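You operate a simulated robot arm through the tools that you are given. There is no shell and no other tool. Be economical: measure what you need, move in short steps, check, and stop when the job is done.

You are at the controls of a simulated robot arm. One attempt, no reset.

TASK
Brush oil on the middle of the yellow tin, then put the lid back on the oil dish.
Fine: use the yellow brush and stand it back where it stood. Set down upright: yellow brush. A coat counts when it lies all over at full strength: go over it till it gets no stronger.

The check looks at the end state, three seconds after you hand in, the way a careful person would. Anything else that was tipped, shoved, dropped, spilled or broken makes it a failure. Lids that push on must go on centred and level and be pressed home; caps that screw on are set level and turned clockwise until they are tight.

THE ROBOT
A 7-joint arm with a two-finger parallel gripper, fixed in place. Base frame: the origin is at the foot of the arm, x ahead of it, y to its left, z up; the work surface is at about z = 0. Units: mm, rad, N and s.
With the tool pointing down near the work surface it reaches from about 240 to 620 mm from the base axis. Its first joint turns from -1.152 to 1.152 rad. Payload 2.6 kg.
The tool frame sits at the grasp point between the pads (the TCP): z along the fingers, y along the line on which they close. The tips reach 30 mm beyond it. The gripper opens to 94 mm. The fingers are 28 mm wide and 10 mm thick; the gripper's body (50 by 96 mm) begins 55 mm behind the TCP.
Orientation is told as [roll, pitch, yaw] about the base's x, y, z axes, in that order, counted from this pose: with the fingers straight down and closing along the base's y, the tool's x points along the base's -x, its y along +y and its z along -z.

THE INTERFACE
- The arm moves only by the tool apply_moves. Its argument "targets" is one flat list of numbers, 7 for each row, row after row: the turn, a rotation vector about the base's x, y, z in units of 8 degrees (1.0 is 8 degrees), then the shift along the base's x, y, z in units of 50 mm (1.0 is 50 mm), then the gripper command, from -1 (shut) to 1 (fully open), values between in proportion. In form: [rx, ry, rz, x, y, z, jaw, rx, ry, rz, x, y, z, jaw, ...]. A call has 1 to 10 rows; each row shifts and turns the commanded pose from where the row before left it. A call with a number of a shift or a turn outside -1 to 1 is refused whole. Each row takes 0.2 s and may step no farther than 50 mm and 0.15 rad from the row before; otherwise, or with a gripper value out of range, the whole call is refused. A pose out of reach is approached as far as the arm can. The call stops where the force on the tool passes 40 N (or 10 N more than at its start, if that is more) or the arm is blocked; 0.2 s more then pass. The fingers move at their own pace (about 72 mm/s each) and stop on an object; they squeeze with about 38 N. The grip force told is the motor's: it shows also when the fingers shut on nothing. Time passes only in rows, and 0.2 s behind the last, so rows that do not move let the fingers close. The reply holds the time, the measured pose of the TCP, the force on the tool along the base axes, the opening and the grip force, in the units named above and with some noise, with the torque about the TCP (base axes, N m) and any sound that the robot's microphone picked up, and new pictures: "views" is both (left out), scene, wrist or none.
- Cameras (640 x 400 px; columns grow to the right, rows downward): "scene" is fixed at [48.3, 440.3, 566]; the picture's right is [-0.57, -0.82, 0.00], its down [-0.49, 0.34, -0.80] and it looks along [0.66, -0.45, -0.60] (base axes); focal length 316 px, centre (320, 200). "wrist" rides on the gripper at [76, 14, -103] in the tool frame; the picture's right is [-0.18, 0.98, 0.00], its down [-0.75, -0.14, -0.64] and it looks along [-0.63, -0.12, 0.77] (tool axes); focal length 243 px, centre (320, 200). There is no depth. A picture from a camera that has moved, and an enlarged one, comes with that camera's place and axes in the base frame and with its lens. The place of the scene camera against the robot may be out by one fixed shift of up to 18 mm in any direction.
- inspect(camera, box): a new picture of the part [left, top, right, bottom] of that camera's present view, enlarged. No time passes.
- sign_off(): hands the job in; it is judged then, once.

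Go step by step. Nothing tells you positions but the pictures and the camera data: compare them with the known pose of the tool, close in by small moves and look again before you grip or let go. The budget is 120 turns and 200 pictures, counting those below and the enlarged ones. Unless the task says otherwise, let go and move clear before handing in, and close with one line.

The tools are called after "Emit:" as name(argument=value, ...) on one line, values as JSON. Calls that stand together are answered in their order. apply_moves: Moves the arm, as the interface text tells. Its arguments: {"type":"object","properties":{"targets":{"type":"array","items":{"type":"number"}},"views":{"type":"string","enum":["both","scene","wrist","none"]}},"required":["targets"]} The other tools are called the same way: inspect (camera, box) takes an enlarged picture of a part of a camera's view; sign_off () hands the job in.

At the start:

```text
clock: 0.0
tcp_pos: [339.6, 128.0, 353.2]
orientation: [0.0, -0.001, 0.0]
wrist_force: [-0.1, 0.4, -0.7]
moment: [-0.01, 0.01, 0.01]
finger_gap: 94.0
finger_force: 0.0
```

scene: 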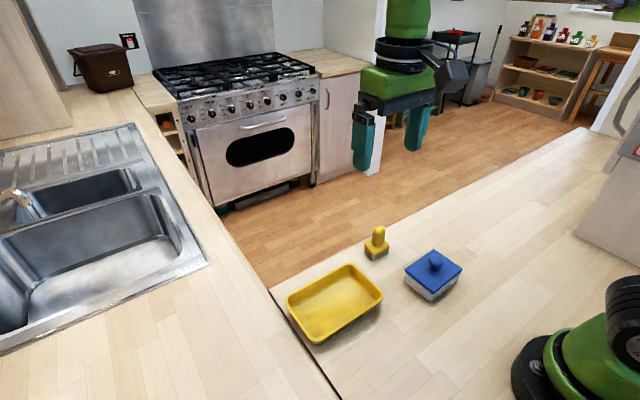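
wrist: 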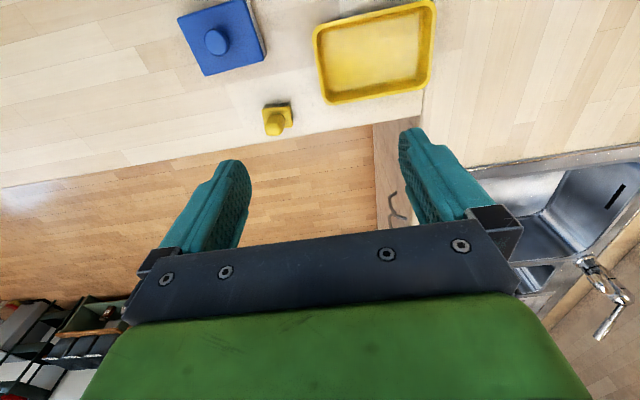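

I see the yellow tin, the yellow brush standing beside it, and the blue-lidded oil dish. I'll take enlarged views to locate them before moving.

Emit:
inspect(camera="scene", box=[270, 210, 480, 350])

Emit:
inspect(camera="wrist", box=[160, 0, 450, 180])

```text
2.86 times, centred on (375, 280) of scene
camera zoom: at [48.3, 440.3, 566.0], right [-0.57, -0.82, 0.0], down [-0.49, 0.34, -0.8], along [0.66, -0.45, -0.6], focal length 901 px, centre (163, -29)
```

zoom: 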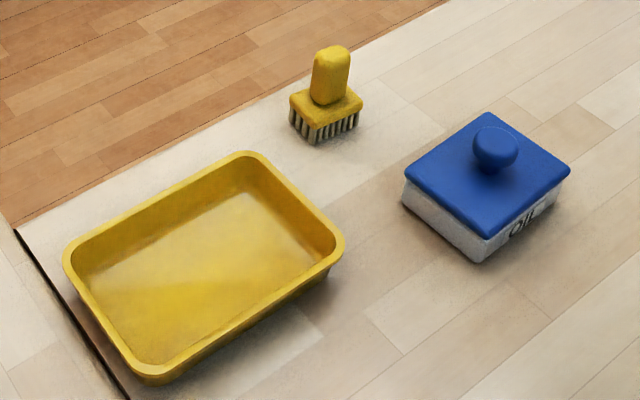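

```text
2.21 times, centred on (305, 90) of wrist
camera zoom: at [263.2, 142.4, 455.2], right [0.18, 0.98, 0.0], down [0.75, -0.14, 0.64], along [0.63, -0.12, -0.77], focal length 535 px, centre (353, 443)
```

zoom: 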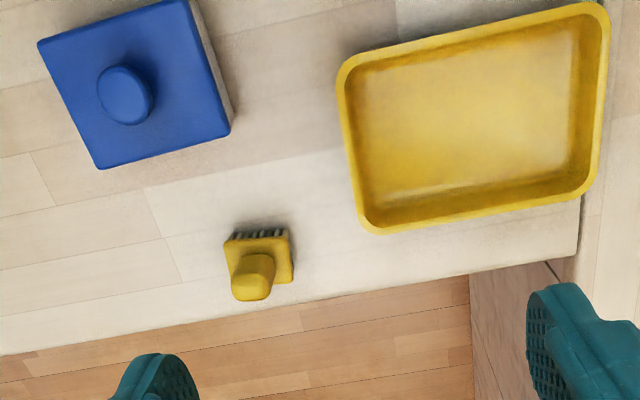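

The lid centre is near (281, -3), the brush near (410, 32), and the tin near (355, 190). I'll move above the lid first.

Emit:
apply_moves(targets=[0, 0, 0, -0.234, -0.52, -0.612, 1, 0, 0, 0, -0.234, -0.52, -0.612, 1, 0, 0, 0, -0.234, -0.52, -0.612, 1, 0, 0, 0, -0.234, -0.52, -0.612, 1, 0, 0, 0, -0.234, -0.52, -0.612, 1, 0, 0, 0, 0, 0, 0, 0.2])

```text
clock: 1.4
tcp_pos: [282.3, -2.4, 197.8]
orientation: [0.001, 0.0, 0.001]
wrist_force: [0.4, -0.3, -0.2]
moment: [-0.02, -0.02, -0.03]
finger_gap: 56.6
finger_force: 0.0
camera wrist: at [206.0, 12.3, 300.0], right [0.18, 0.98, 0.0], down [0.75, -0.14, 0.64], along [0.63, -0.12, -0.77], focal length 243 px, centre (320, 200)
```

scene: 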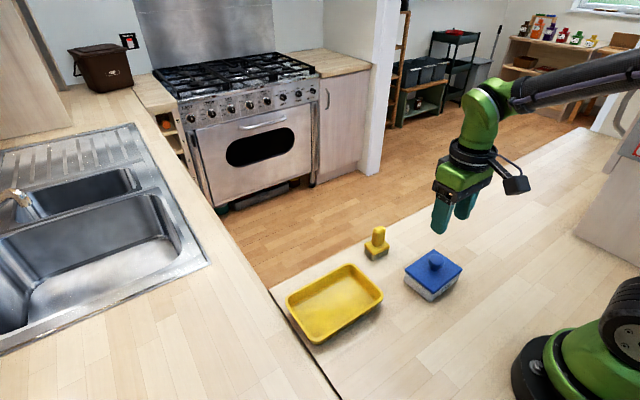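
wrist: 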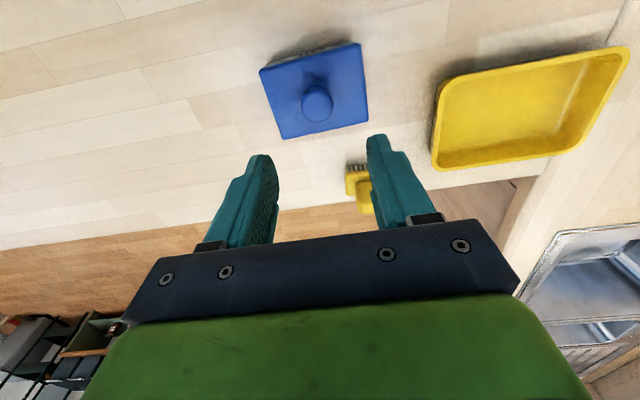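

The knob is near (283, -6). I'll zoom in to judge its height and width.

Emit:
inspect(camera="scene", box=[390, 230, 480, 310])

Emit:
inspect(camera="wrist", box=[240, 30, 400, 230])

```text
5.00 times, centred on (435, 270) of scene
camera zoom: at [48.3, 440.3, 566.0], right [-0.57, -0.82, 0.0], down [-0.49, 0.34, -0.8], along [0.66, -0.45, -0.6], focal length 1577 px, centre (-255, -150)
```

zoom: 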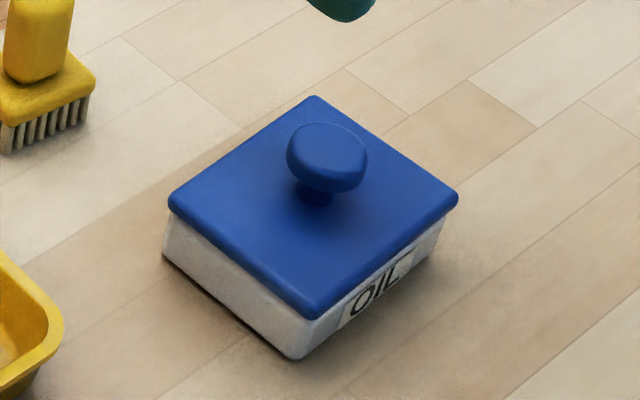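

```text
2.00 times, centred on (320, 130) of wrist
camera zoom: at [206.0, 12.3, 300.0], right [0.18, 0.98, 0.0], down [0.75, -0.14, 0.64], along [0.63, -0.12, -0.77], focal length 485 px, centre (320, 340)
```

zoom: 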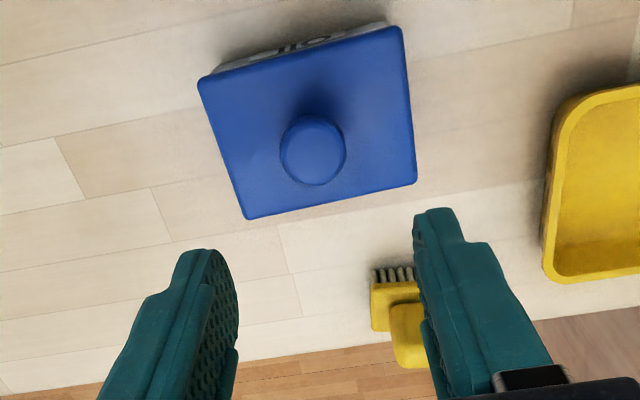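

The lid top is around z 40 and the knob is a 33 mm disc topping out around z 68. I'll come down partway and check.

Emit:
apply_moves(targets=[0, 0, 0, 0.02, -0.07, -0.6, 0.2, 0, 0, 0, 0, 0, -0.6, 0.2, 0, 0, 0, 0, 0, -0.54, 0.2])

Emit:
inspect(camera="scene", box=[380, 210, 490, 310])

```text
clock: 2.2
tcp_pos: [281.7, -6.5, 113.1]
orientation: [0.002, -0.001, -0.001]
wrist_force: [0.4, -0.1, 1.4]
moment: [0.02, -0.03, -0.01]
finger_gap: 56.2
finger_force: 0.0
camera wrist: at [206.1, 8.2, 214.7], right [0.18, 0.98, 0.0], down [0.75, -0.14, 0.64], along [0.63, -0.12, -0.77], focal length 243 px, centre (320, 200)
```

scene: 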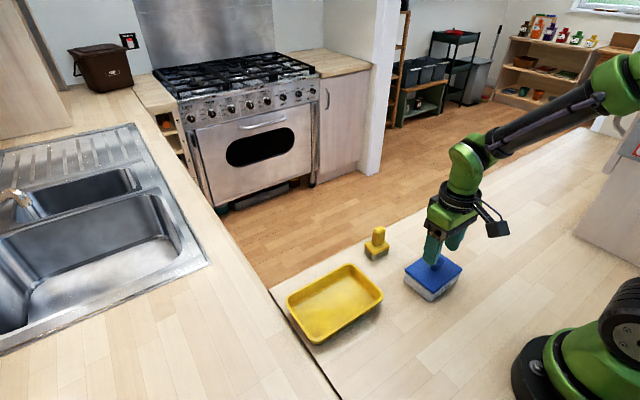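
wrist: 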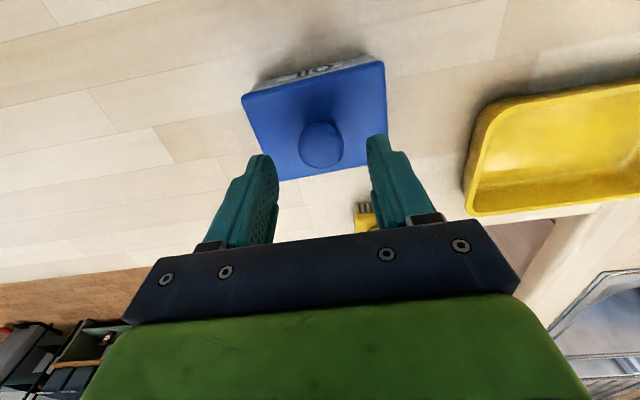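

```text
4.00 times, centred on (435, 260) of scene
camera zoom: at [48.3, 440.3, 566.0], right [-0.57, -0.82, 0.0], down [-0.49, 0.34, -0.8], along [0.66, -0.45, -0.6], focal length 1262 px, centre (-140, -40)
```

zoom: 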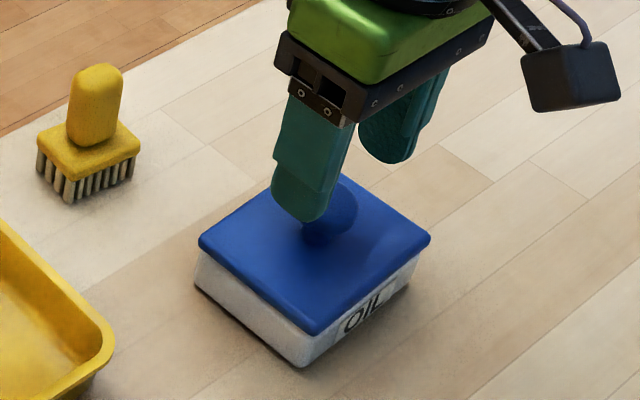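

The knob's middle is at about (284, -6, 60) and the lid top at 39. I'll lower to TCP z 77, so the tips sit at 47, and close.

Emit:
apply_moves(targets=[0, 0, 0, 0.04, 0.01, -0.4, 0.2, 0, 0, 0, 0, 0, -0.32, 0.2, 0, 0, 0, 0, 0, 0, -1, 0, 0, 0, 0, 0, 0, -1, 0, 0, 0, 0, 0, 0, -1])

Emit:
inspect(camera="scene", box=[380, 210, 490, 310])

```text
clock: 3.4
tcp_pos: [283.4, -4.5, 75.2]
orientation: [-0.001, 0.0, -0.001]
wrist_force: [-0.2, -0.1, -0.1]
moment: [-0.02, 0.03, -0.01]
finger_gap: 29.0
finger_force: 37.6
heard: snap
camera wrist: at [207.6, 9.2, 177.1], right [0.18, 0.98, 0.0], down [0.75, -0.14, 0.64], along [0.63, -0.12, -0.77], focal length 243 px, centre (320, 200)
```

scene: 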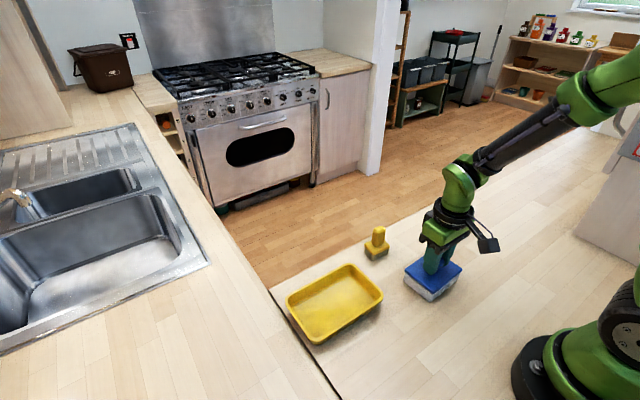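
wrist: 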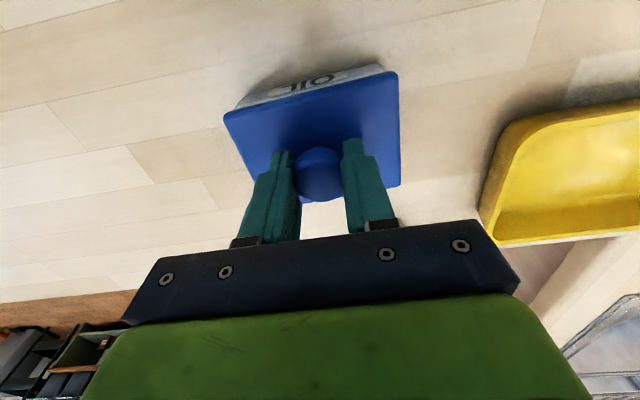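

```text
4.00 times, centred on (435, 260) of scene
camera zoom: at [48.3, 440.3, 566.0], right [-0.57, -0.82, 0.0], down [-0.49, 0.34, -0.8], along [0.66, -0.45, -0.6], focal length 1262 px, centre (-140, -40)
```

zoom: 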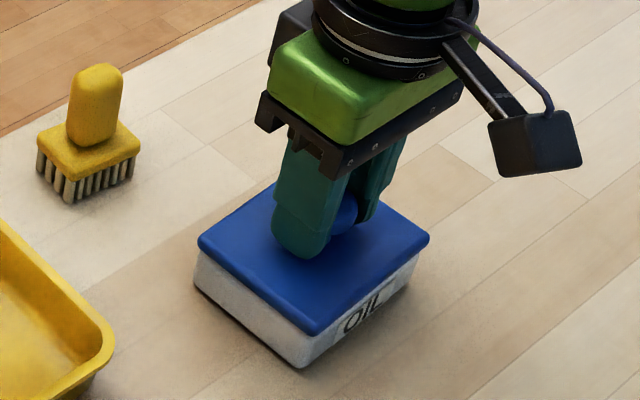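

The knob is gripped, with a gap of 29 mm. I'll lift slowly and check that only the lid comes up.

Emit:
apply_moves(targets=[0, 0, 0, 0, 0, 0.06, -1, 0, 0, 0, 0, 0, 0.1, -1, 0, 0, 0, 0, 0, 0.2, -1, 0, 0, 0, 0, 0, 0.2, -1])

Emit:
inspect(camera="scene", box=[380, 210, 490, 310])

```text
clock: 4.4
tcp_pos: [283.9, -2.1, 105.3]
orientation: [0.0, 0.001, 0.0]
wrist_force: [-0.1, -0.9, 0.1]
moment: [-0.01, -0.04, 0.0]
finger_gap: 28.8
finger_force: 38.0
camera wrist: at [208.2, 10.3, 206.9], right [0.18, 0.98, 0.0], down [0.75, -0.14, 0.64], along [0.63, -0.12, -0.77], focal length 243 px, centre (320, 200)
```

scene: 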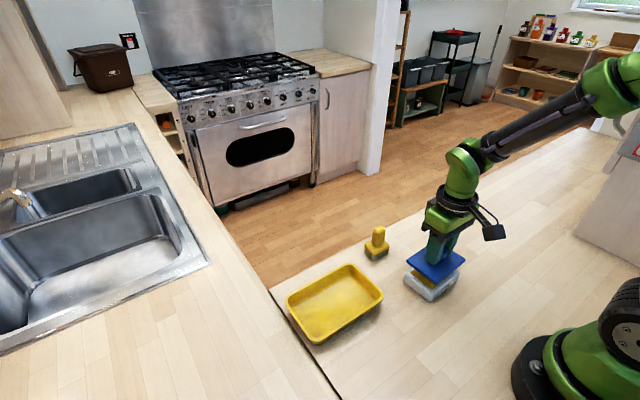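
wrist: 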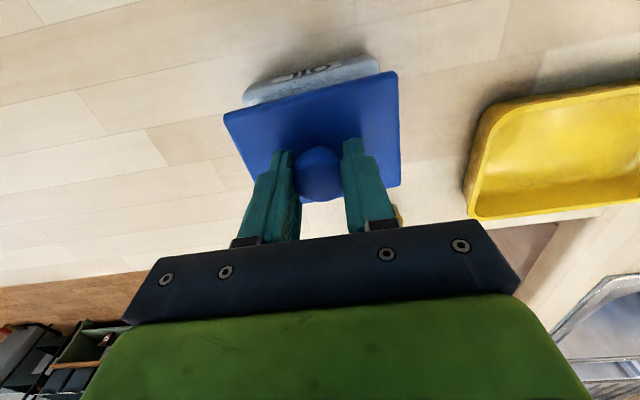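

```text
4.00 times, centred on (435, 260) of scene
camera zoom: at [48.3, 440.3, 566.0], right [-0.57, -0.82, 0.0], down [-0.49, 0.34, -0.8], along [0.66, -0.45, -0.6], focal length 1262 px, centre (-140, -40)
```

zoom: 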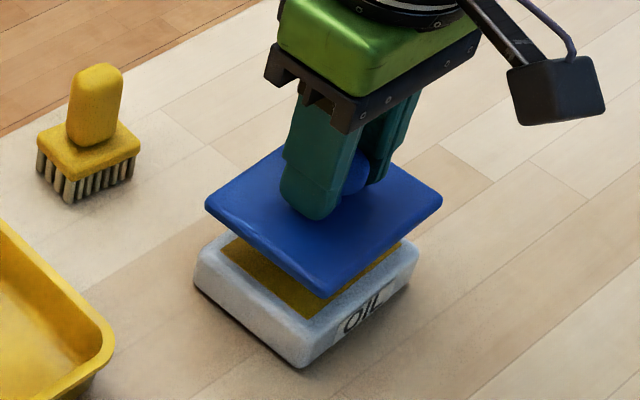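

The lid came off clean and the dish stayed put. I'll carry the lid to the clear table at around y = -160.

Emit:
apply_moves(targets=[0, 0, 0, 0, 0, 0.3, -1, 0, 0, 0, 0.1, -0.8, 0, -1, 0, 0, 0, 0.1, -0.8, 0, -1, 0, 0, 0, 0.1, -0.8, 0, -1, 0, 0, 0, 0.1, -0.7, 0, -1, 0, 0, 0, 0, 0, -0.6, -1, 0, 0, 0, 0, 0, -0.5, -1, 0, 0, 0, 0, 0, 0, -1])

Emit:
inspect(camera="scene", box=[400, 180, 560, 310])

```text
clock: 6.2
tcp_pos: [303.8, -160.3, 66.0]
orientation: [0.002, 0.0, 0.0]
wrist_force: [0.3, -0.5, -0.2]
moment: [-0.03, 0.0, 0.0]
finger_gap: 28.7
finger_force: 38.2
camera wrist: at [227.5, -146.1, 167.7], right [0.18, 0.98, 0.0], down [0.75, -0.14, 0.64], along [0.63, -0.12, -0.77], focal length 243 px, centre (320, 200)
```

scene: 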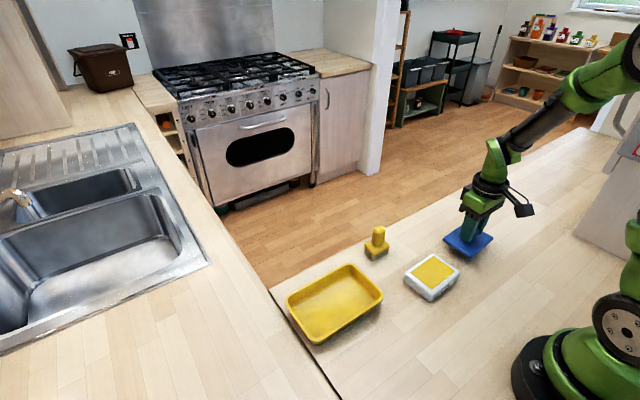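
wrist: 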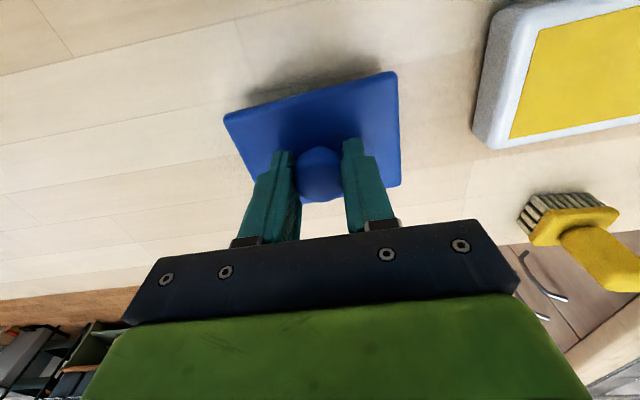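

```text
3.08 times, centred on (480, 245) of scene
camera zoom: at [48.3, 440.3, 566.0], right [-0.57, -0.82, 0.0], down [-0.49, 0.34, -0.8], along [0.66, -0.45, -0.6], focal length 971 px, centre (-172, 62)
```

zoom: 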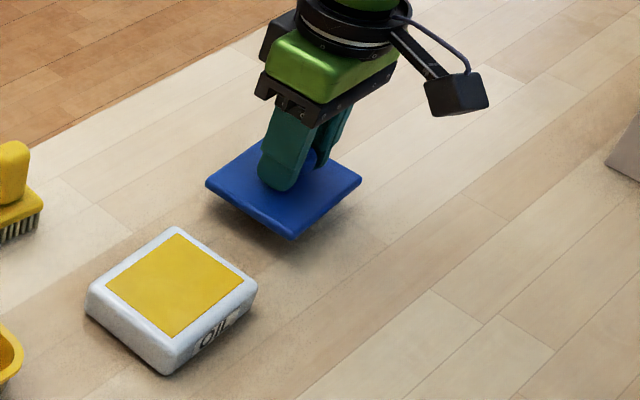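

The lid is hovering just above the table. I'll lower it gently until it touches.

Emit:
apply_moves(targets=[0, 0, 0, 0, 0, -0.1, -1, 0, 0, 0, 0, 0, -0.08, -1, 0, 0, 0, 0, 0, -0.05, -1, 0, 0, 0, 0, 0, -0.04, -1], views="none")

Emit:
inspect(camera="scene", box=[420, 190, 520, 270])

```text
clock: 7.2
tcp_pos: [302.5, -160.3, 51.9]
orientation: [0.0, 0.001, -0.001]
wrist_force: [-0.3, -0.3, 0.2]
moment: [0.0, 0.0, 0.03]
finger_gap: 29.0
finger_force: 37.9
```

```text
5.00 times, centred on (470, 230) of scene
camera zoom: at [48.3, 440.3, 566.0], right [-0.57, -0.82, 0.0], down [-0.49, 0.34, -0.8], along [0.66, -0.45, -0.6], focal length 1577 px, centre (-430, 50)
```

zoom: 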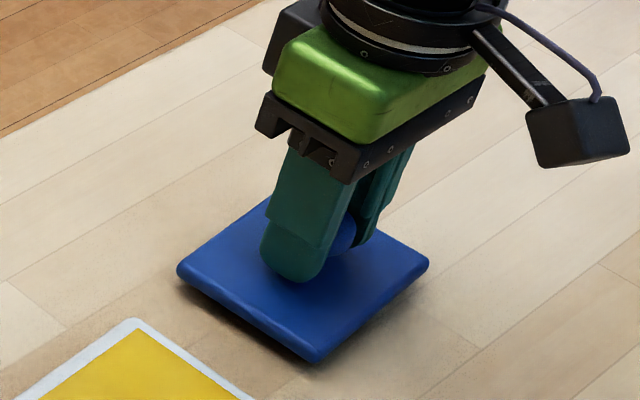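

Emit:
apply_moves(targets=[0, 0, 0, 0, 0, -0.03, -1, 0, 0, 0, 0, 0, -0.03, -1, 0, 0, 0, 0, 0, -0.03, -1], views="none")

Emit:
inspect(camera="scene", box=[420, 190, 520, 270])

```text
clock: 8.0
tcp_pos: [303.7, -159.1, 47.1]
orientation: [0.0, 0.0, 0.001]
wrist_force: [-0.1, 0.3, -1.3]
moment: [-0.02, -0.01, 0.03]
finger_gap: 28.5
finger_force: 38.1
```

```text
5.00 times, centred on (470, 230) of scene
camera zoom: at [48.3, 440.3, 566.0], right [-0.57, -0.82, 0.0], down [-0.49, 0.34, -0.8], along [0.66, -0.45, -0.6], focal length 1577 px, centre (-430, 50)
```

zoom: 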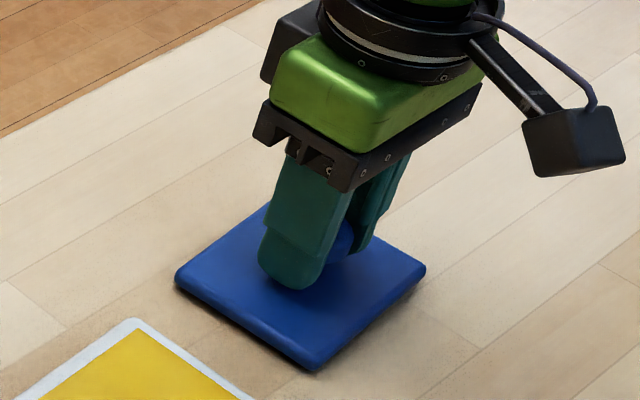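

The lid is near contact. I'll take small steps and watch the force.

Emit:
apply_moves(targets=[0, 0, 0, 0, 0, -0.03, -1, 0, 0, 0, 0, 0, -0.02, -1], views="none")

Emit:
inspect(camera="scene", box=[420, 190, 520, 270])

```text
clock: 8.6
tcp_pos: [302.9, -159.4, 44.4]
orientation: [0.001, 0.0, 0.001]
wrist_force: [-0.4, -0.8, -0.5]
moment: [-0.01, -0.02, 0.04]
finger_gap: 29.3
finger_force: 37.8
```

```text
5.00 times, centred on (470, 230) of scene
camera zoom: at [48.3, 440.3, 566.0], right [-0.57, -0.82, 0.0], down [-0.49, 0.34, -0.8], along [0.66, -0.45, -0.6], focal length 1577 px, centre (-430, 50)
```

zoom: 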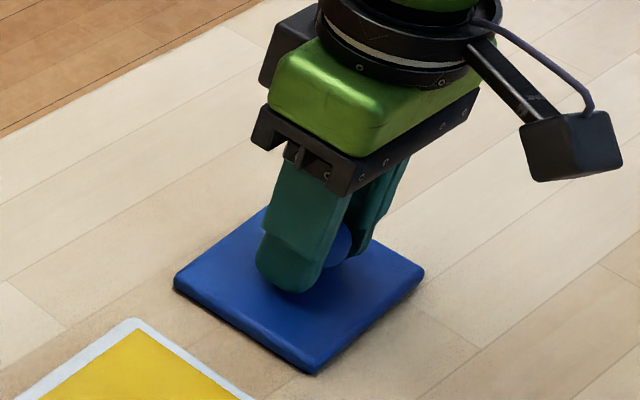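

Emit:
apply_moves(targets=[0, 0, 0, 0, 0, -0.03, -1, 0, 0, 0, 0, 0, -0.03, -1], views="none")

Emit:
inspect(camera="scene", box=[420, 190, 520, 270])

```text
clock: 9.2
tcp_pos: [303.3, -159.4, 44.0]
orientation: [-0.001, -0.001, -0.003]
wrist_force: [-2.2, 1.2, 7.7]
moment: [0.01, 0.08, 0.02]
finger_gap: 29.6
finger_force: 37.9
stopped in row 2: the force on the tool passed its limit at 45 N (the readings are from after the stop); the commanded pose is now the measured one
```

```text
5.00 times, centred on (470, 230) of scene
camera zoom: at [48.3, 440.3, 566.0], right [-0.57, -0.82, 0.0], down [-0.49, 0.34, -0.8], along [0.66, -0.45, -0.6], focal length 1577 px, centre (-430, 50)
```

zoom: 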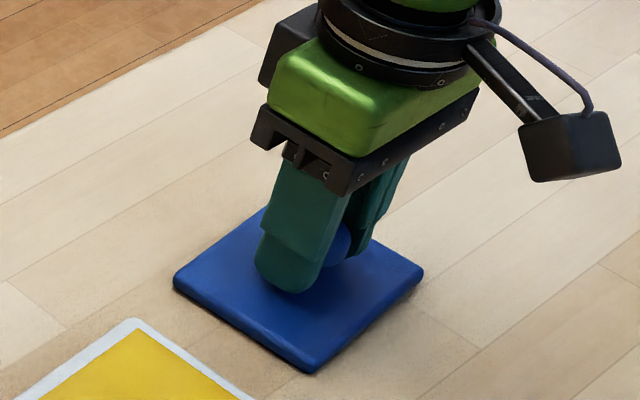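

The lid is down on the table, with contact at z ≈ 43.5. I'll release it, rise, and head over to the brush.

Emit:
apply_moves(targets=[0, 0, 0, 0, 0, 0, 0.2, 0, 0, 0, 0, 0, 0, 0.2, 0, 0, 0, 0, 0, 0.6, 0.2, 0, 0, 0, 0, 0, 1, 0.2, 0, 0, 0, 0, 0, 1, 0.2, 0, 0, 0, 0.5, 0.8, 0, 0.2, 0, 0, 0, 0.5, 0.8, 0, 0.2, 0, 0, 0, 0.5, 0.8, 0, 0.2, 0, 0, 0, 0.5, 0.8, 0, 0.2, 0, 0, 0, 0.14, 0.63, 0, 0.2])

Emit:
inspect(camera="wrist", box=[240, 50, 400, 230])

```text
clock: 11.4
tcp_pos: [411.3, 33.8, 175.0]
orientation: [0.0, -0.003, -0.003]
wrist_force: [0.2, -0.8, 0.6]
moment: [0.03, -0.02, 0.0]
finger_gap: 56.4
finger_force: 0.0
camera wrist: at [335.1, 46.5, 277.7], right [0.19, 0.98, 0.0], down [0.75, -0.14, 0.64], along [0.63, -0.12, -0.77], focal length 243 px, centre (320, 200)
```

scene: 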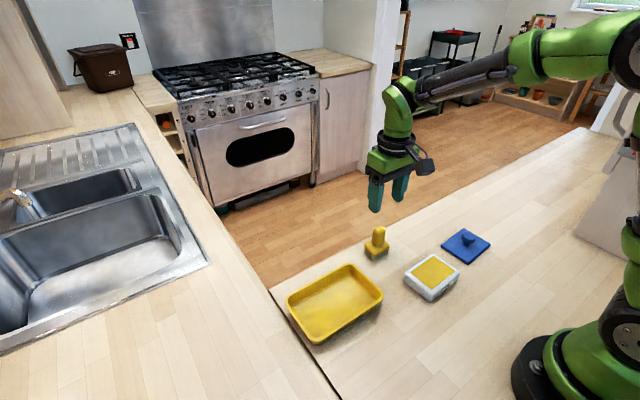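
wrist: 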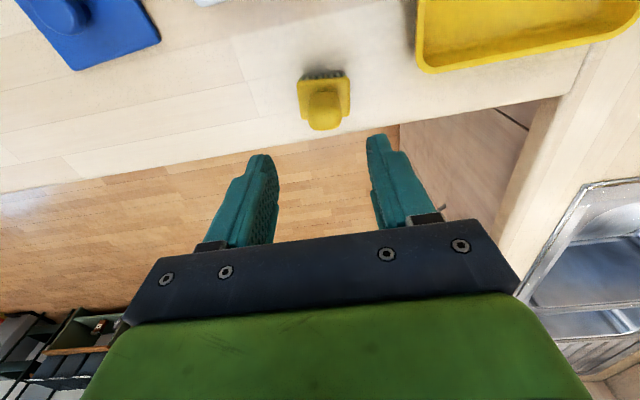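

```text
2.22 times, centred on (320, 140) of wrist
camera zoom: at [335.1, 46.5, 277.7], right [0.19, 0.98, 0.0], down [0.75, -0.14, 0.64], along [0.63, -0.12, -0.77], focal length 539 px, centre (320, 333)
```

zoom: 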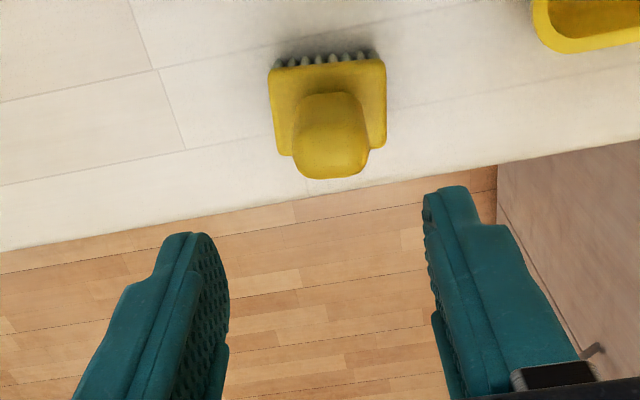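

The brush is at about (413, 35), turned about -6.5°. I'll align the yaw and descend to just above the handle.

Emit:
apply_moves(targets=[0, 0, -0.41, 0.05, 0.04, -0.4, 0.2, 0, 0, -0.4, 0, 0, -0.5, 0.2, 0, 0, 0, 0, 0, -0.4, 0.2])

Emit:
inspect(camera="wrist", box=[240, 50, 400, 230])

Emit:
inspect(camera="scene", box=[340, 180, 430, 280])

```text
clock: 12.2
tcp_pos: [413.2, 34.8, 108.3]
orientation: [0.0, -0.002, -0.114]
wrist_force: [0.7, 0.0, 0.3]
moment: [0.02, -0.02, 0.0]
finger_gap: 56.4
finger_force: 0.1
camera wrist: at [338.9, 57.0, 210.3], right [0.3, 0.95, 0.0], down [0.73, -0.23, 0.64], along [0.61, -0.19, -0.77], focal length 243 px, centre (320, 200)
```

scene: 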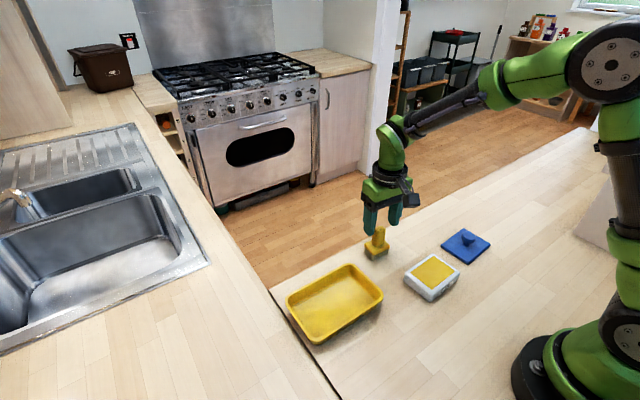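
wrist: 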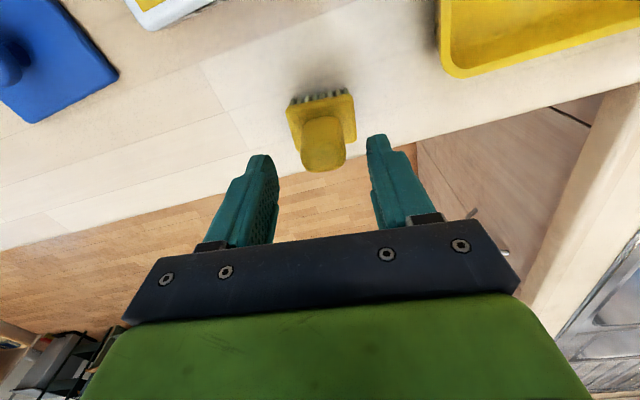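

```text
2.22 times, centred on (320, 140) of wrist
camera zoom: at [338.9, 57.0, 210.3], right [0.3, 0.95, 0.0], down [0.73, -0.23, 0.64], along [0.61, -0.19, -0.77], focal length 539 px, centre (320, 333)
```

zoom: 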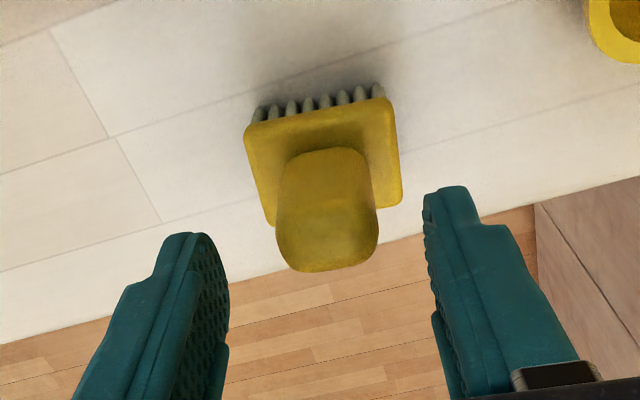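

```text
4.00 times, centred on (385, 230) of scene
camera zoom: at [48.3, 440.3, 566.0], right [-0.57, -0.82, 0.0], down [-0.49, 0.34, -0.8], along [0.66, -0.45, -0.6], focal length 1262 px, centre (60, 80)
```

zoom: 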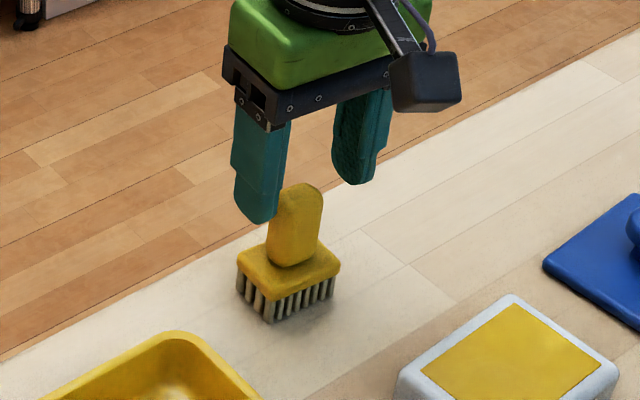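

The gripper is aligned with and centred on the handle, whose top is near z 78. I'll descend to z ≈ 68 and grip.

Emit:
apply_moves(targets=[0, 0, 0, 0, 0, -0.4, 0.2, 0, 0, 0, 0, 0, -0.4, 0.2, 0, 0, 0, 0, 0, 0, -1, 0, 0, 0, 0, 0, 0, -1, 0, 0, 0, 0, 0, 0, -1])

Emit:
inspect(camera="scene", box=[340, 180, 430, 280])

Emit:
inspect(camera="wrist", box=[240, 50, 400, 230])

```text
clock: 13.4
tcp_pos: [412.7, 34.7, 69.4]
orientation: [0.001, 0.0, -0.116]
wrist_force: [0.9, 0.5, -0.1]
moment: [0.02, -0.03, 0.03]
finger_gap: 33.0
finger_force: 38.7
camera wrist: at [338.9, 56.5, 171.1], right [0.3, 0.96, 0.0], down [0.73, -0.23, 0.64], along [0.61, -0.19, -0.77], focal length 243 px, centre (320, 200)
```

scene: 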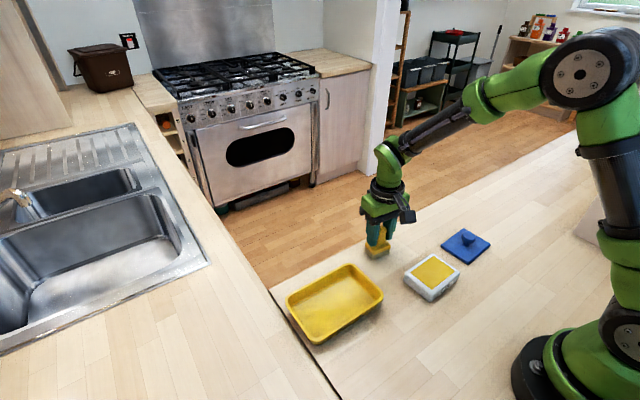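
wrist: 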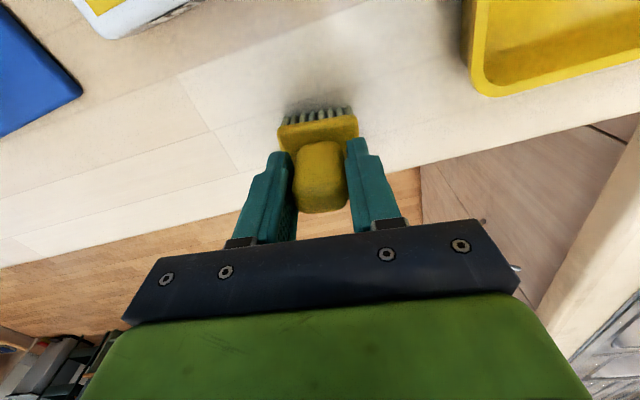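

```text
4.00 times, centred on (385, 230) of scene
camera zoom: at [48.3, 440.3, 566.0], right [-0.57, -0.82, 0.0], down [-0.49, 0.34, -0.8], along [0.66, -0.45, -0.6], focal length 1262 px, centre (60, 80)
```

zoom: 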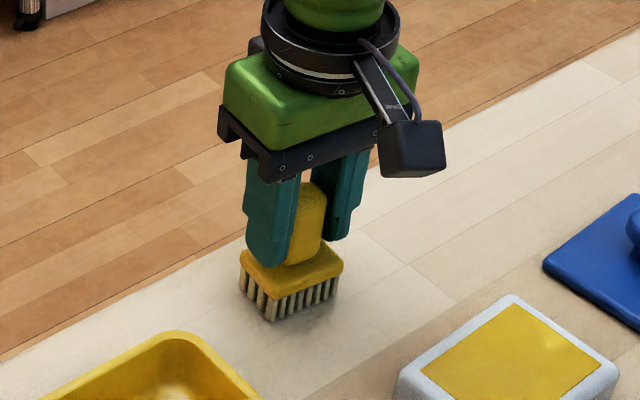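

```text
2.22 times, centred on (320, 140) of wrist
camera zoom: at [338.9, 56.5, 171.1], right [0.3, 0.96, 0.0], down [0.73, -0.23, 0.64], along [0.61, -0.19, -0.77], focal length 539 px, centre (320, 333)
```

zoom: 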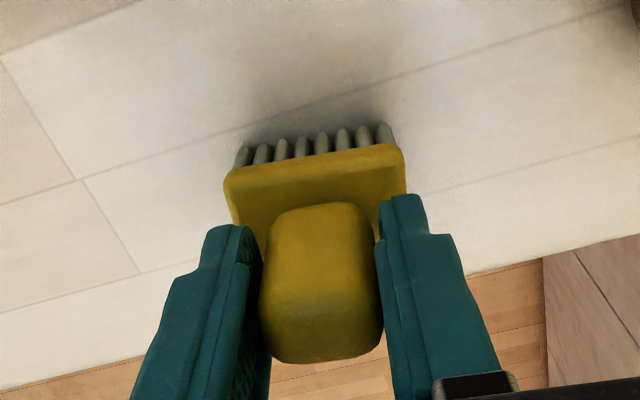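

The brush is gripped: standing pose is TCP (412.8, 34.7, 69), yaw -6.6°. I'll lift it, carry it over the oil dish, and turn it to the dish's yaw.

Emit:
apply_moves(targets=[0, 0, 0, 0, 0, 0.2, -1, 0, 0, 0, 0, 0, 0.6, -1, 0, 0, 0, 0, 0, 0.6, -1, 0, 0, 0.33, -0.644, -0.2, 0, -1, 0, 0, 0.33, -0.644, -0.2, 0, -1, 0, 0, 0.33, -0.644, -0.2, 0, -1, 0, 0, 0, -0.644, -0.2, 0, -1, 0, 0, 0, 0, 0, -0.4, -1, 0, 0, 0, 0, 0, 0, -1])

Emit:
inspect(camera="scene", box=[380, 210, 490, 310])

Emit:
inspect(camera="wrist", box=[220, 30, 420, 230])

```text
clock: 15.4
tcp_pos: [284.8, -6.5, 118.7]
orientation: [0.001, 0.0, 0.024]
wrist_force: [0.3, 0.4, -0.6]
moment: [0.0, -0.01, -0.01]
finger_gap: 33.1
finger_force: 38.0
camera wrist: at [207.4, 5.2, 220.8], right [0.16, 0.99, 0.0], down [0.76, -0.12, 0.64], along [0.63, -0.1, -0.77], focal length 243 px, centre (320, 200)
```

scene: 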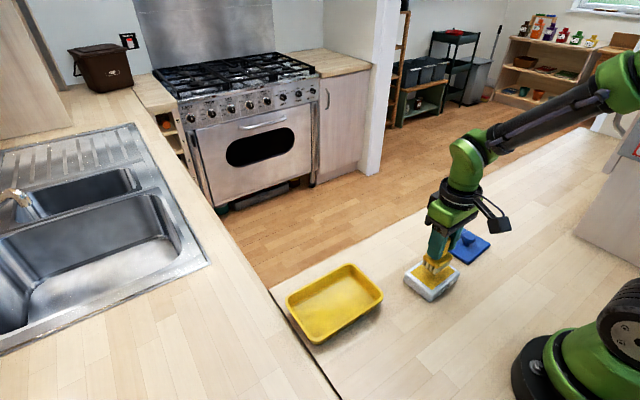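
wrist: 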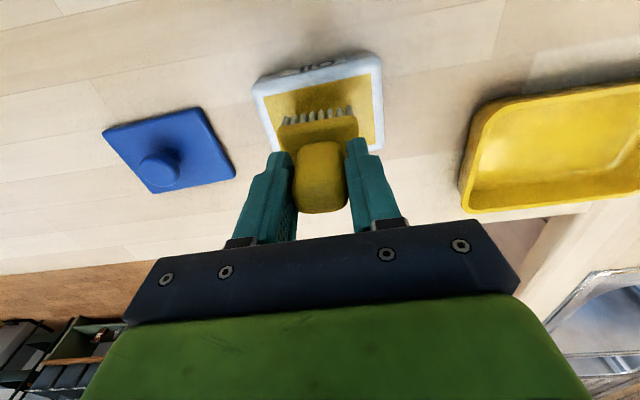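

```text
4.00 times, centred on (435, 260) of scene
camera zoom: at [48.3, 440.3, 566.0], right [-0.57, -0.82, 0.0], down [-0.49, 0.34, -0.8], along [0.66, -0.45, -0.6], focal length 1262 px, centre (-140, -40)
```

zoom: 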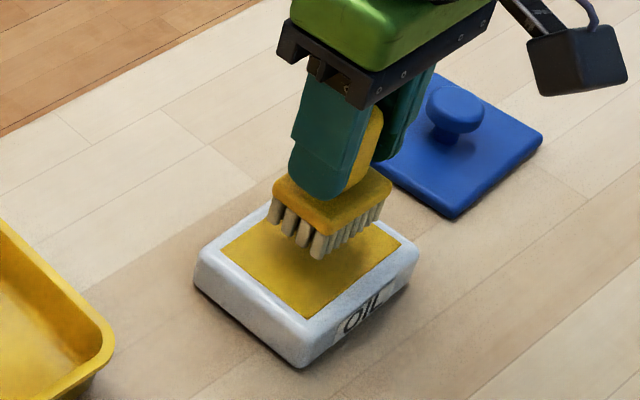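

```text
2.00 times, centred on (320, 130) of wrist
camera zoom: at [207.4, 5.2, 220.8], right [0.16, 0.99, 0.0], down [0.76, -0.12, 0.64], along [0.63, -0.1, -0.77], focal length 485 px, centre (320, 340)
```

zoom: 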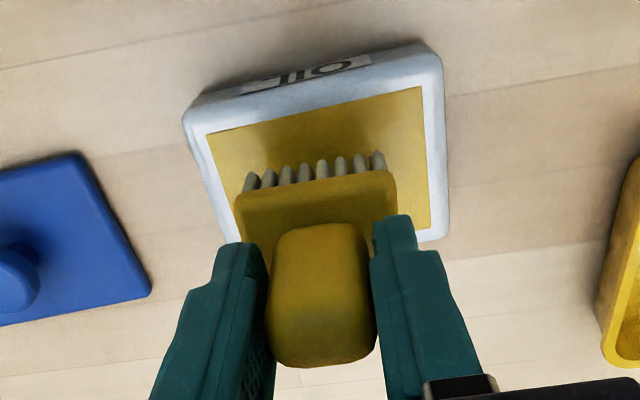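

The brush is centred over the oil opening with its bristles about 18 mm above. I'll lower slowly.

Emit:
apply_moves(targets=[0, 0, 0, 0, 0, -0.2, -1, 0, 0, 0, 0, 0, -0.1, -1, 0, 0, 0, 0, 0, -0.06, -1], views="none")

Emit:
inspect(camera="scene", box=[380, 210, 490, 310])

```text
clock: 16.2
tcp_pos: [283.3, -6.6, 101.4]
orientation: [0.0, -0.003, 0.024]
wrist_force: [0.3, -0.2, -0.4]
moment: [0.03, 0.01, 0.01]
finger_gap: 33.0
finger_force: 38.1
```

```text
4.00 times, centred on (435, 260) of scene
camera zoom: at [48.3, 440.3, 566.0], right [-0.57, -0.82, 0.0], down [-0.49, 0.34, -0.8], along [0.66, -0.45, -0.6], focal length 1262 px, centre (-140, -40)
```

zoom: 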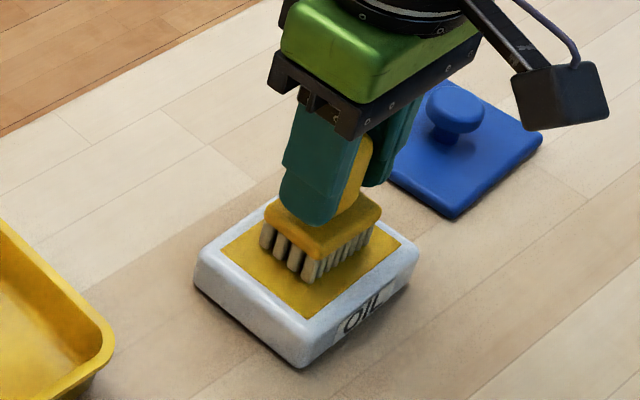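

Emit:
apply_moves(targets=[0, 0, 0, 0, 0, -0.06, -1, 0, 0, 0, 0, 0, -0.06, -1, 0, 0, 0, 0, 0, 0, -1], views="none")

Emit:
inspect(camera="scene", box=[380, 210, 490, 310])

```text
clock: 17.0
tcp_pos: [285.8, -6.9, 94.7]
orientation: [-0.001, -0.007, 0.021]
wrist_force: [-2.3, 3.6, 34.8]
moment: [0.08, -0.47, 0.04]
finger_gap: 33.1
finger_force: 38.2
```

```text
4.00 times, centred on (435, 260) of scene
camera zoom: at [48.2, 440.3, 566.0], right [-0.57, -0.82, 0.0], down [-0.49, 0.34, -0.8], along [0.66, -0.45, -0.6], focal length 1262 px, centre (-140, -40)
```

zoom: 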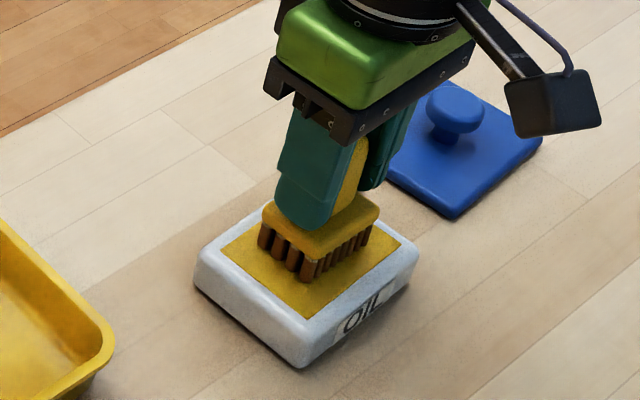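

The bristles have darkened, so they're loaded; the oil surface contacts at TCP z ≈ 97. I'll lift straight up and carry the brush over the tin.

Emit:
apply_moves(targets=[0, 0, 0, 0, 0, 0.1, -1, 0, 0, 0, 0, 0, 0.4, -1, 0, 0, 0, 0, 0, 0.6, -1, 0, 0, 0, 0.28, 0.86, 0, -1, 0, 0, 0, 0.28, 0.86, 0, -1, 0, 0, 0, 0.28, 0.86, 0, -1, 0, 0, 0, 0.28, 0.86, 0, -1, 0, 0, 0, 0.26, 0.86, 0, -1, 0, 0, 0, 0, 0, 0, -1])

Emit:
inspect(camera="scene", box=[270, 220, 400, 350])

Emit:
inspect(camera="wrist", box=[170, 0, 470, 230])

```text
clock: 19.0
tcp_pos: [356.0, 209.2, 151.9]
orientation: [0.001, 0.0, 0.022]
wrist_force: [-0.6, 0.0, -1.1]
moment: [-0.02, 0.02, 0.0]
finger_gap: 33.0
finger_force: 38.2
camera wrist: at [279.2, 221.4, 254.4], right [0.16, 0.99, 0.0], down [0.76, -0.12, 0.64], along [0.63, -0.1, -0.77], focal length 243 px, centre (320, 200)
```

scene: 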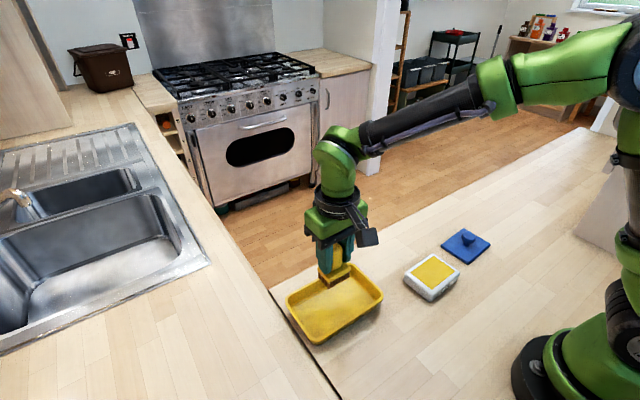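
wrist: 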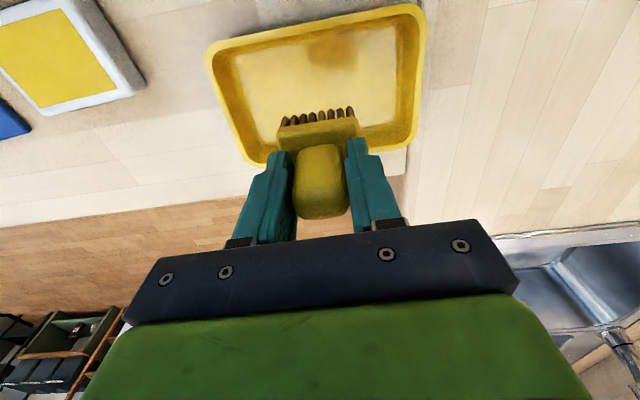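

```text
3.08 times, centred on (335, 285) of scene
camera zoom: at [48.3, 440.3, 566.0], right [-0.57, -0.82, 0.0], down [-0.49, 0.34, -0.8], along [0.66, -0.45, -0.6], focal length 971 px, centre (274, -62)
```

zoom: 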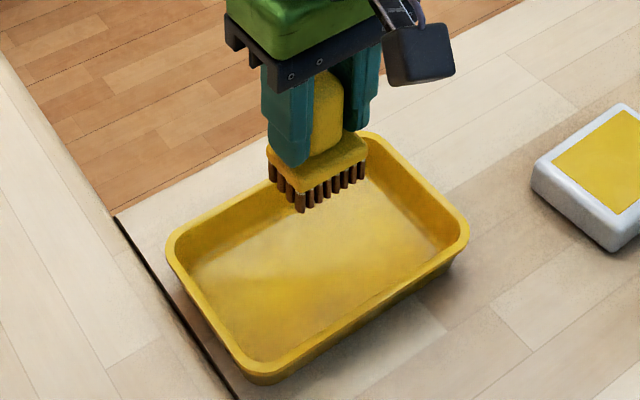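

```text
1.74 times, centred on (320, 115) of wrist
camera zoom: at [279.2, 221.4, 254.4], right [0.16, 0.99, 0.0], down [0.76, -0.12, 0.64], along [0.63, -0.1, -0.77], focal length 422 px, centre (320, 348)
```

zoom: 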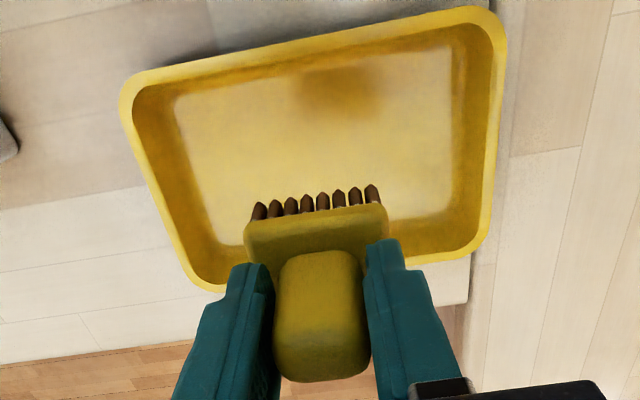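

The tin centre is about (352, 210) and the brush is almost over it. I'll lower towards the floor.

Emit:
apply_moves(targets=[0, 0, 0, -0.05, 0.02, -0.5, -1, 0, 0, 0, 0, 0, -0.6, -1, 0, 0, 0, 0, 0, -0.3, -1, 0, 0, 0, 0, 0, -0.06, -1, 0, 0, 0, 0, 0, 0, -1], views="none")

Emit:
inspect(camera="scene", box=[270, 220, 400, 350])

```text
clock: 20.2
tcp_pos: [351.7, 208.8, 78.1]
orientation: [-0.001, -0.001, 0.023]
wrist_force: [-0.8, -0.2, -0.9]
moment: [0.02, 0.02, 0.01]
finger_gap: 33.1
finger_force: 38.0
```

```text
3.08 times, centred on (335, 285) of scene
camera zoom: at [48.3, 440.3, 566.0], right [-0.57, -0.82, 0.0], down [-0.49, 0.34, -0.8], along [0.66, -0.45, -0.6], focal length 971 px, centre (274, -62)
```

zoom: 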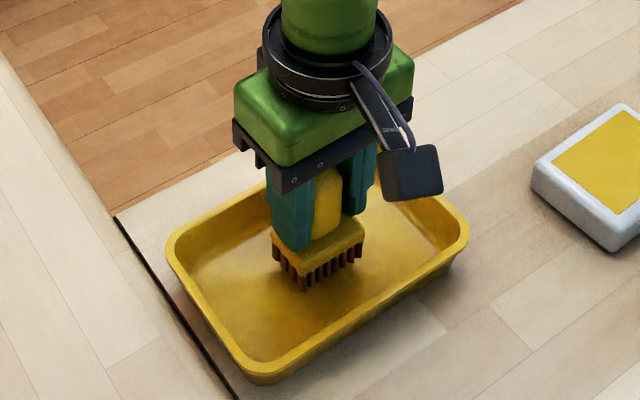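

Emit:
apply_moves(targets=[0, 0, 0, 0, 0, -0.04, -1, 0, 0, 0, 0, 0, -0.04, -1, 0, 0, 0, 0, 0, -0.02, -1], views="none")

```text
clock: 21.0
tcp_pos: [351.2, 209.3, 72.2]
orientation: [0.0, -0.002, 0.023]
wrist_force: [0.0, 0.0, 0.7]
moment: [-0.02, 0.01, -0.02]
finger_gap: 33.3
finger_force: 37.5
```

Not touching yet, so I'll continue in 1 mm steps.

Emit:
apply_moves(targets=[0, 0, 0, 0, 0, -0.02, -1, 0, 0, 0, 0, 0, -0.01, -1], views="none")

```text
clock: 21.6
tcp_pos: [350.1, 209.4, 71.0]
orientation: [-0.001, 0.001, 0.023]
wrist_force: [0.3, -0.1, -0.7]
moment: [0.02, 0.01, -0.02]
finger_gap: 33.1
finger_force: 37.9
```

Emit:
apply_moves(targets=[0, 0, 0, 0, 0, -0.02, -1, 0, 0, 0, 0, 0, -0.01, -1], views="scene")

Emit:
inspect(camera="scene", box=[270, 220, 400, 350])

```text
clock: 22.2
tcp_pos: [351.3, 210.5, 70.0]
orientation: [0.003, -0.004, 0.021]
wrist_force: [-4.4, -2.8, 17.6]
moment: [-0.19, -0.06, -0.07]
finger_gap: 33.1
finger_force: 38.1
```

scene: 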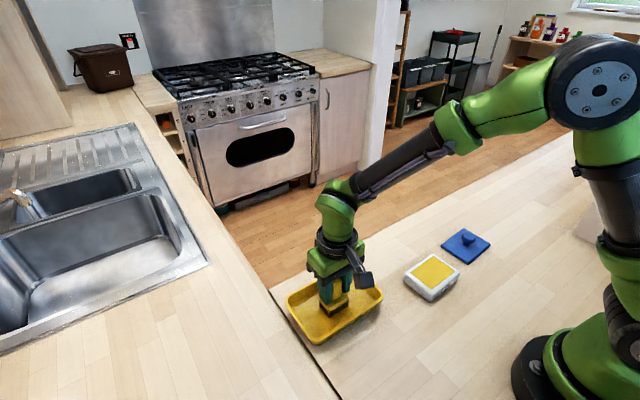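

```text
3.08 times, centred on (335, 285) of scene
camera zoom: at [48.2, 440.3, 566.1], right [-0.57, -0.82, 0.0], down [-0.49, 0.34, -0.8], along [0.66, -0.45, -0.6], focal length 971 px, centre (274, -62)
```

zoom: 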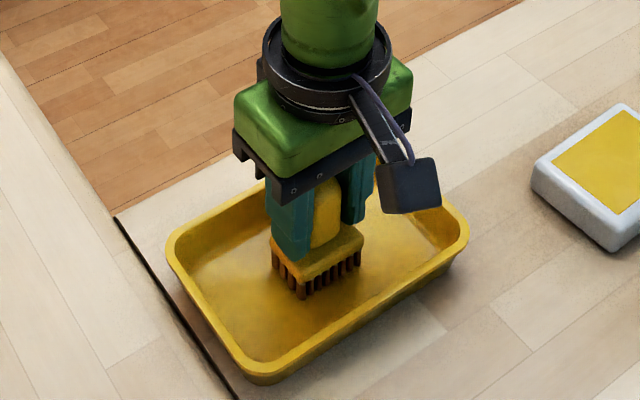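

Bristles are touching at 18 N. I'll ease off 0.5 mm and try a short stroke, checking that the tin stays still.

Emit:
apply_moves(targets=[0, 0, 0, 0, 0, 0.01, -1, 0, 0, 0, 0, 0.15, 0, -1, 0, 0, 0, 0, 0.15, 0, -1], views="scene")

Emit:
inspect(camera="scene", box=[270, 220, 400, 350])

```text
clock: 23.0
tcp_pos: [349.3, 224.1, 70.1]
orientation: [0.001, 0.0, 0.023]
wrist_force: [0.8, -2.4, 6.8]
moment: [-0.04, -0.15, -0.03]
finger_gap: 33.1
finger_force: 38.2
```

scene: 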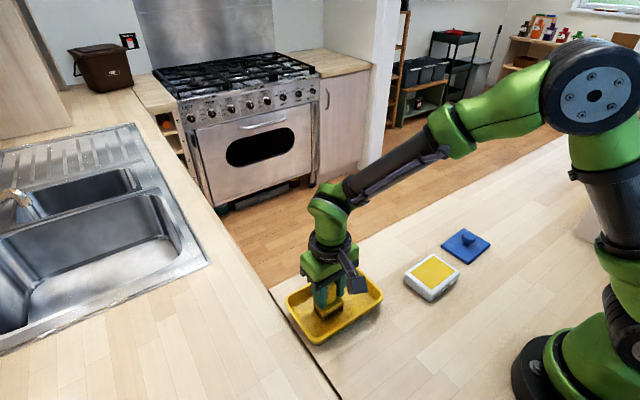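

```text
3.08 times, centred on (335, 285) of scene
camera zoom: at [48.3, 440.3, 566.0], right [-0.57, -0.82, 0.0], down [-0.49, 0.34, -0.8], along [0.66, -0.45, -0.6], focal length 971 px, centre (274, -62)
```

zoom: 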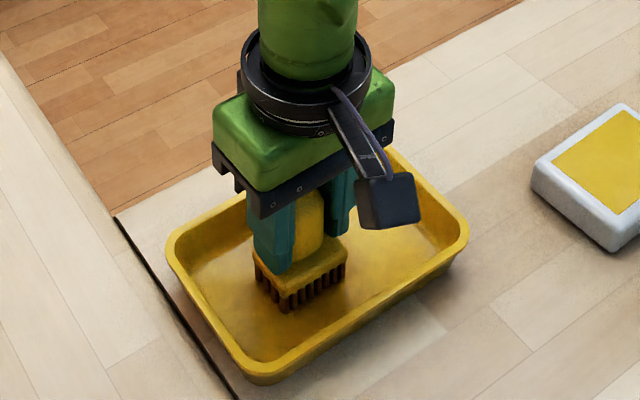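

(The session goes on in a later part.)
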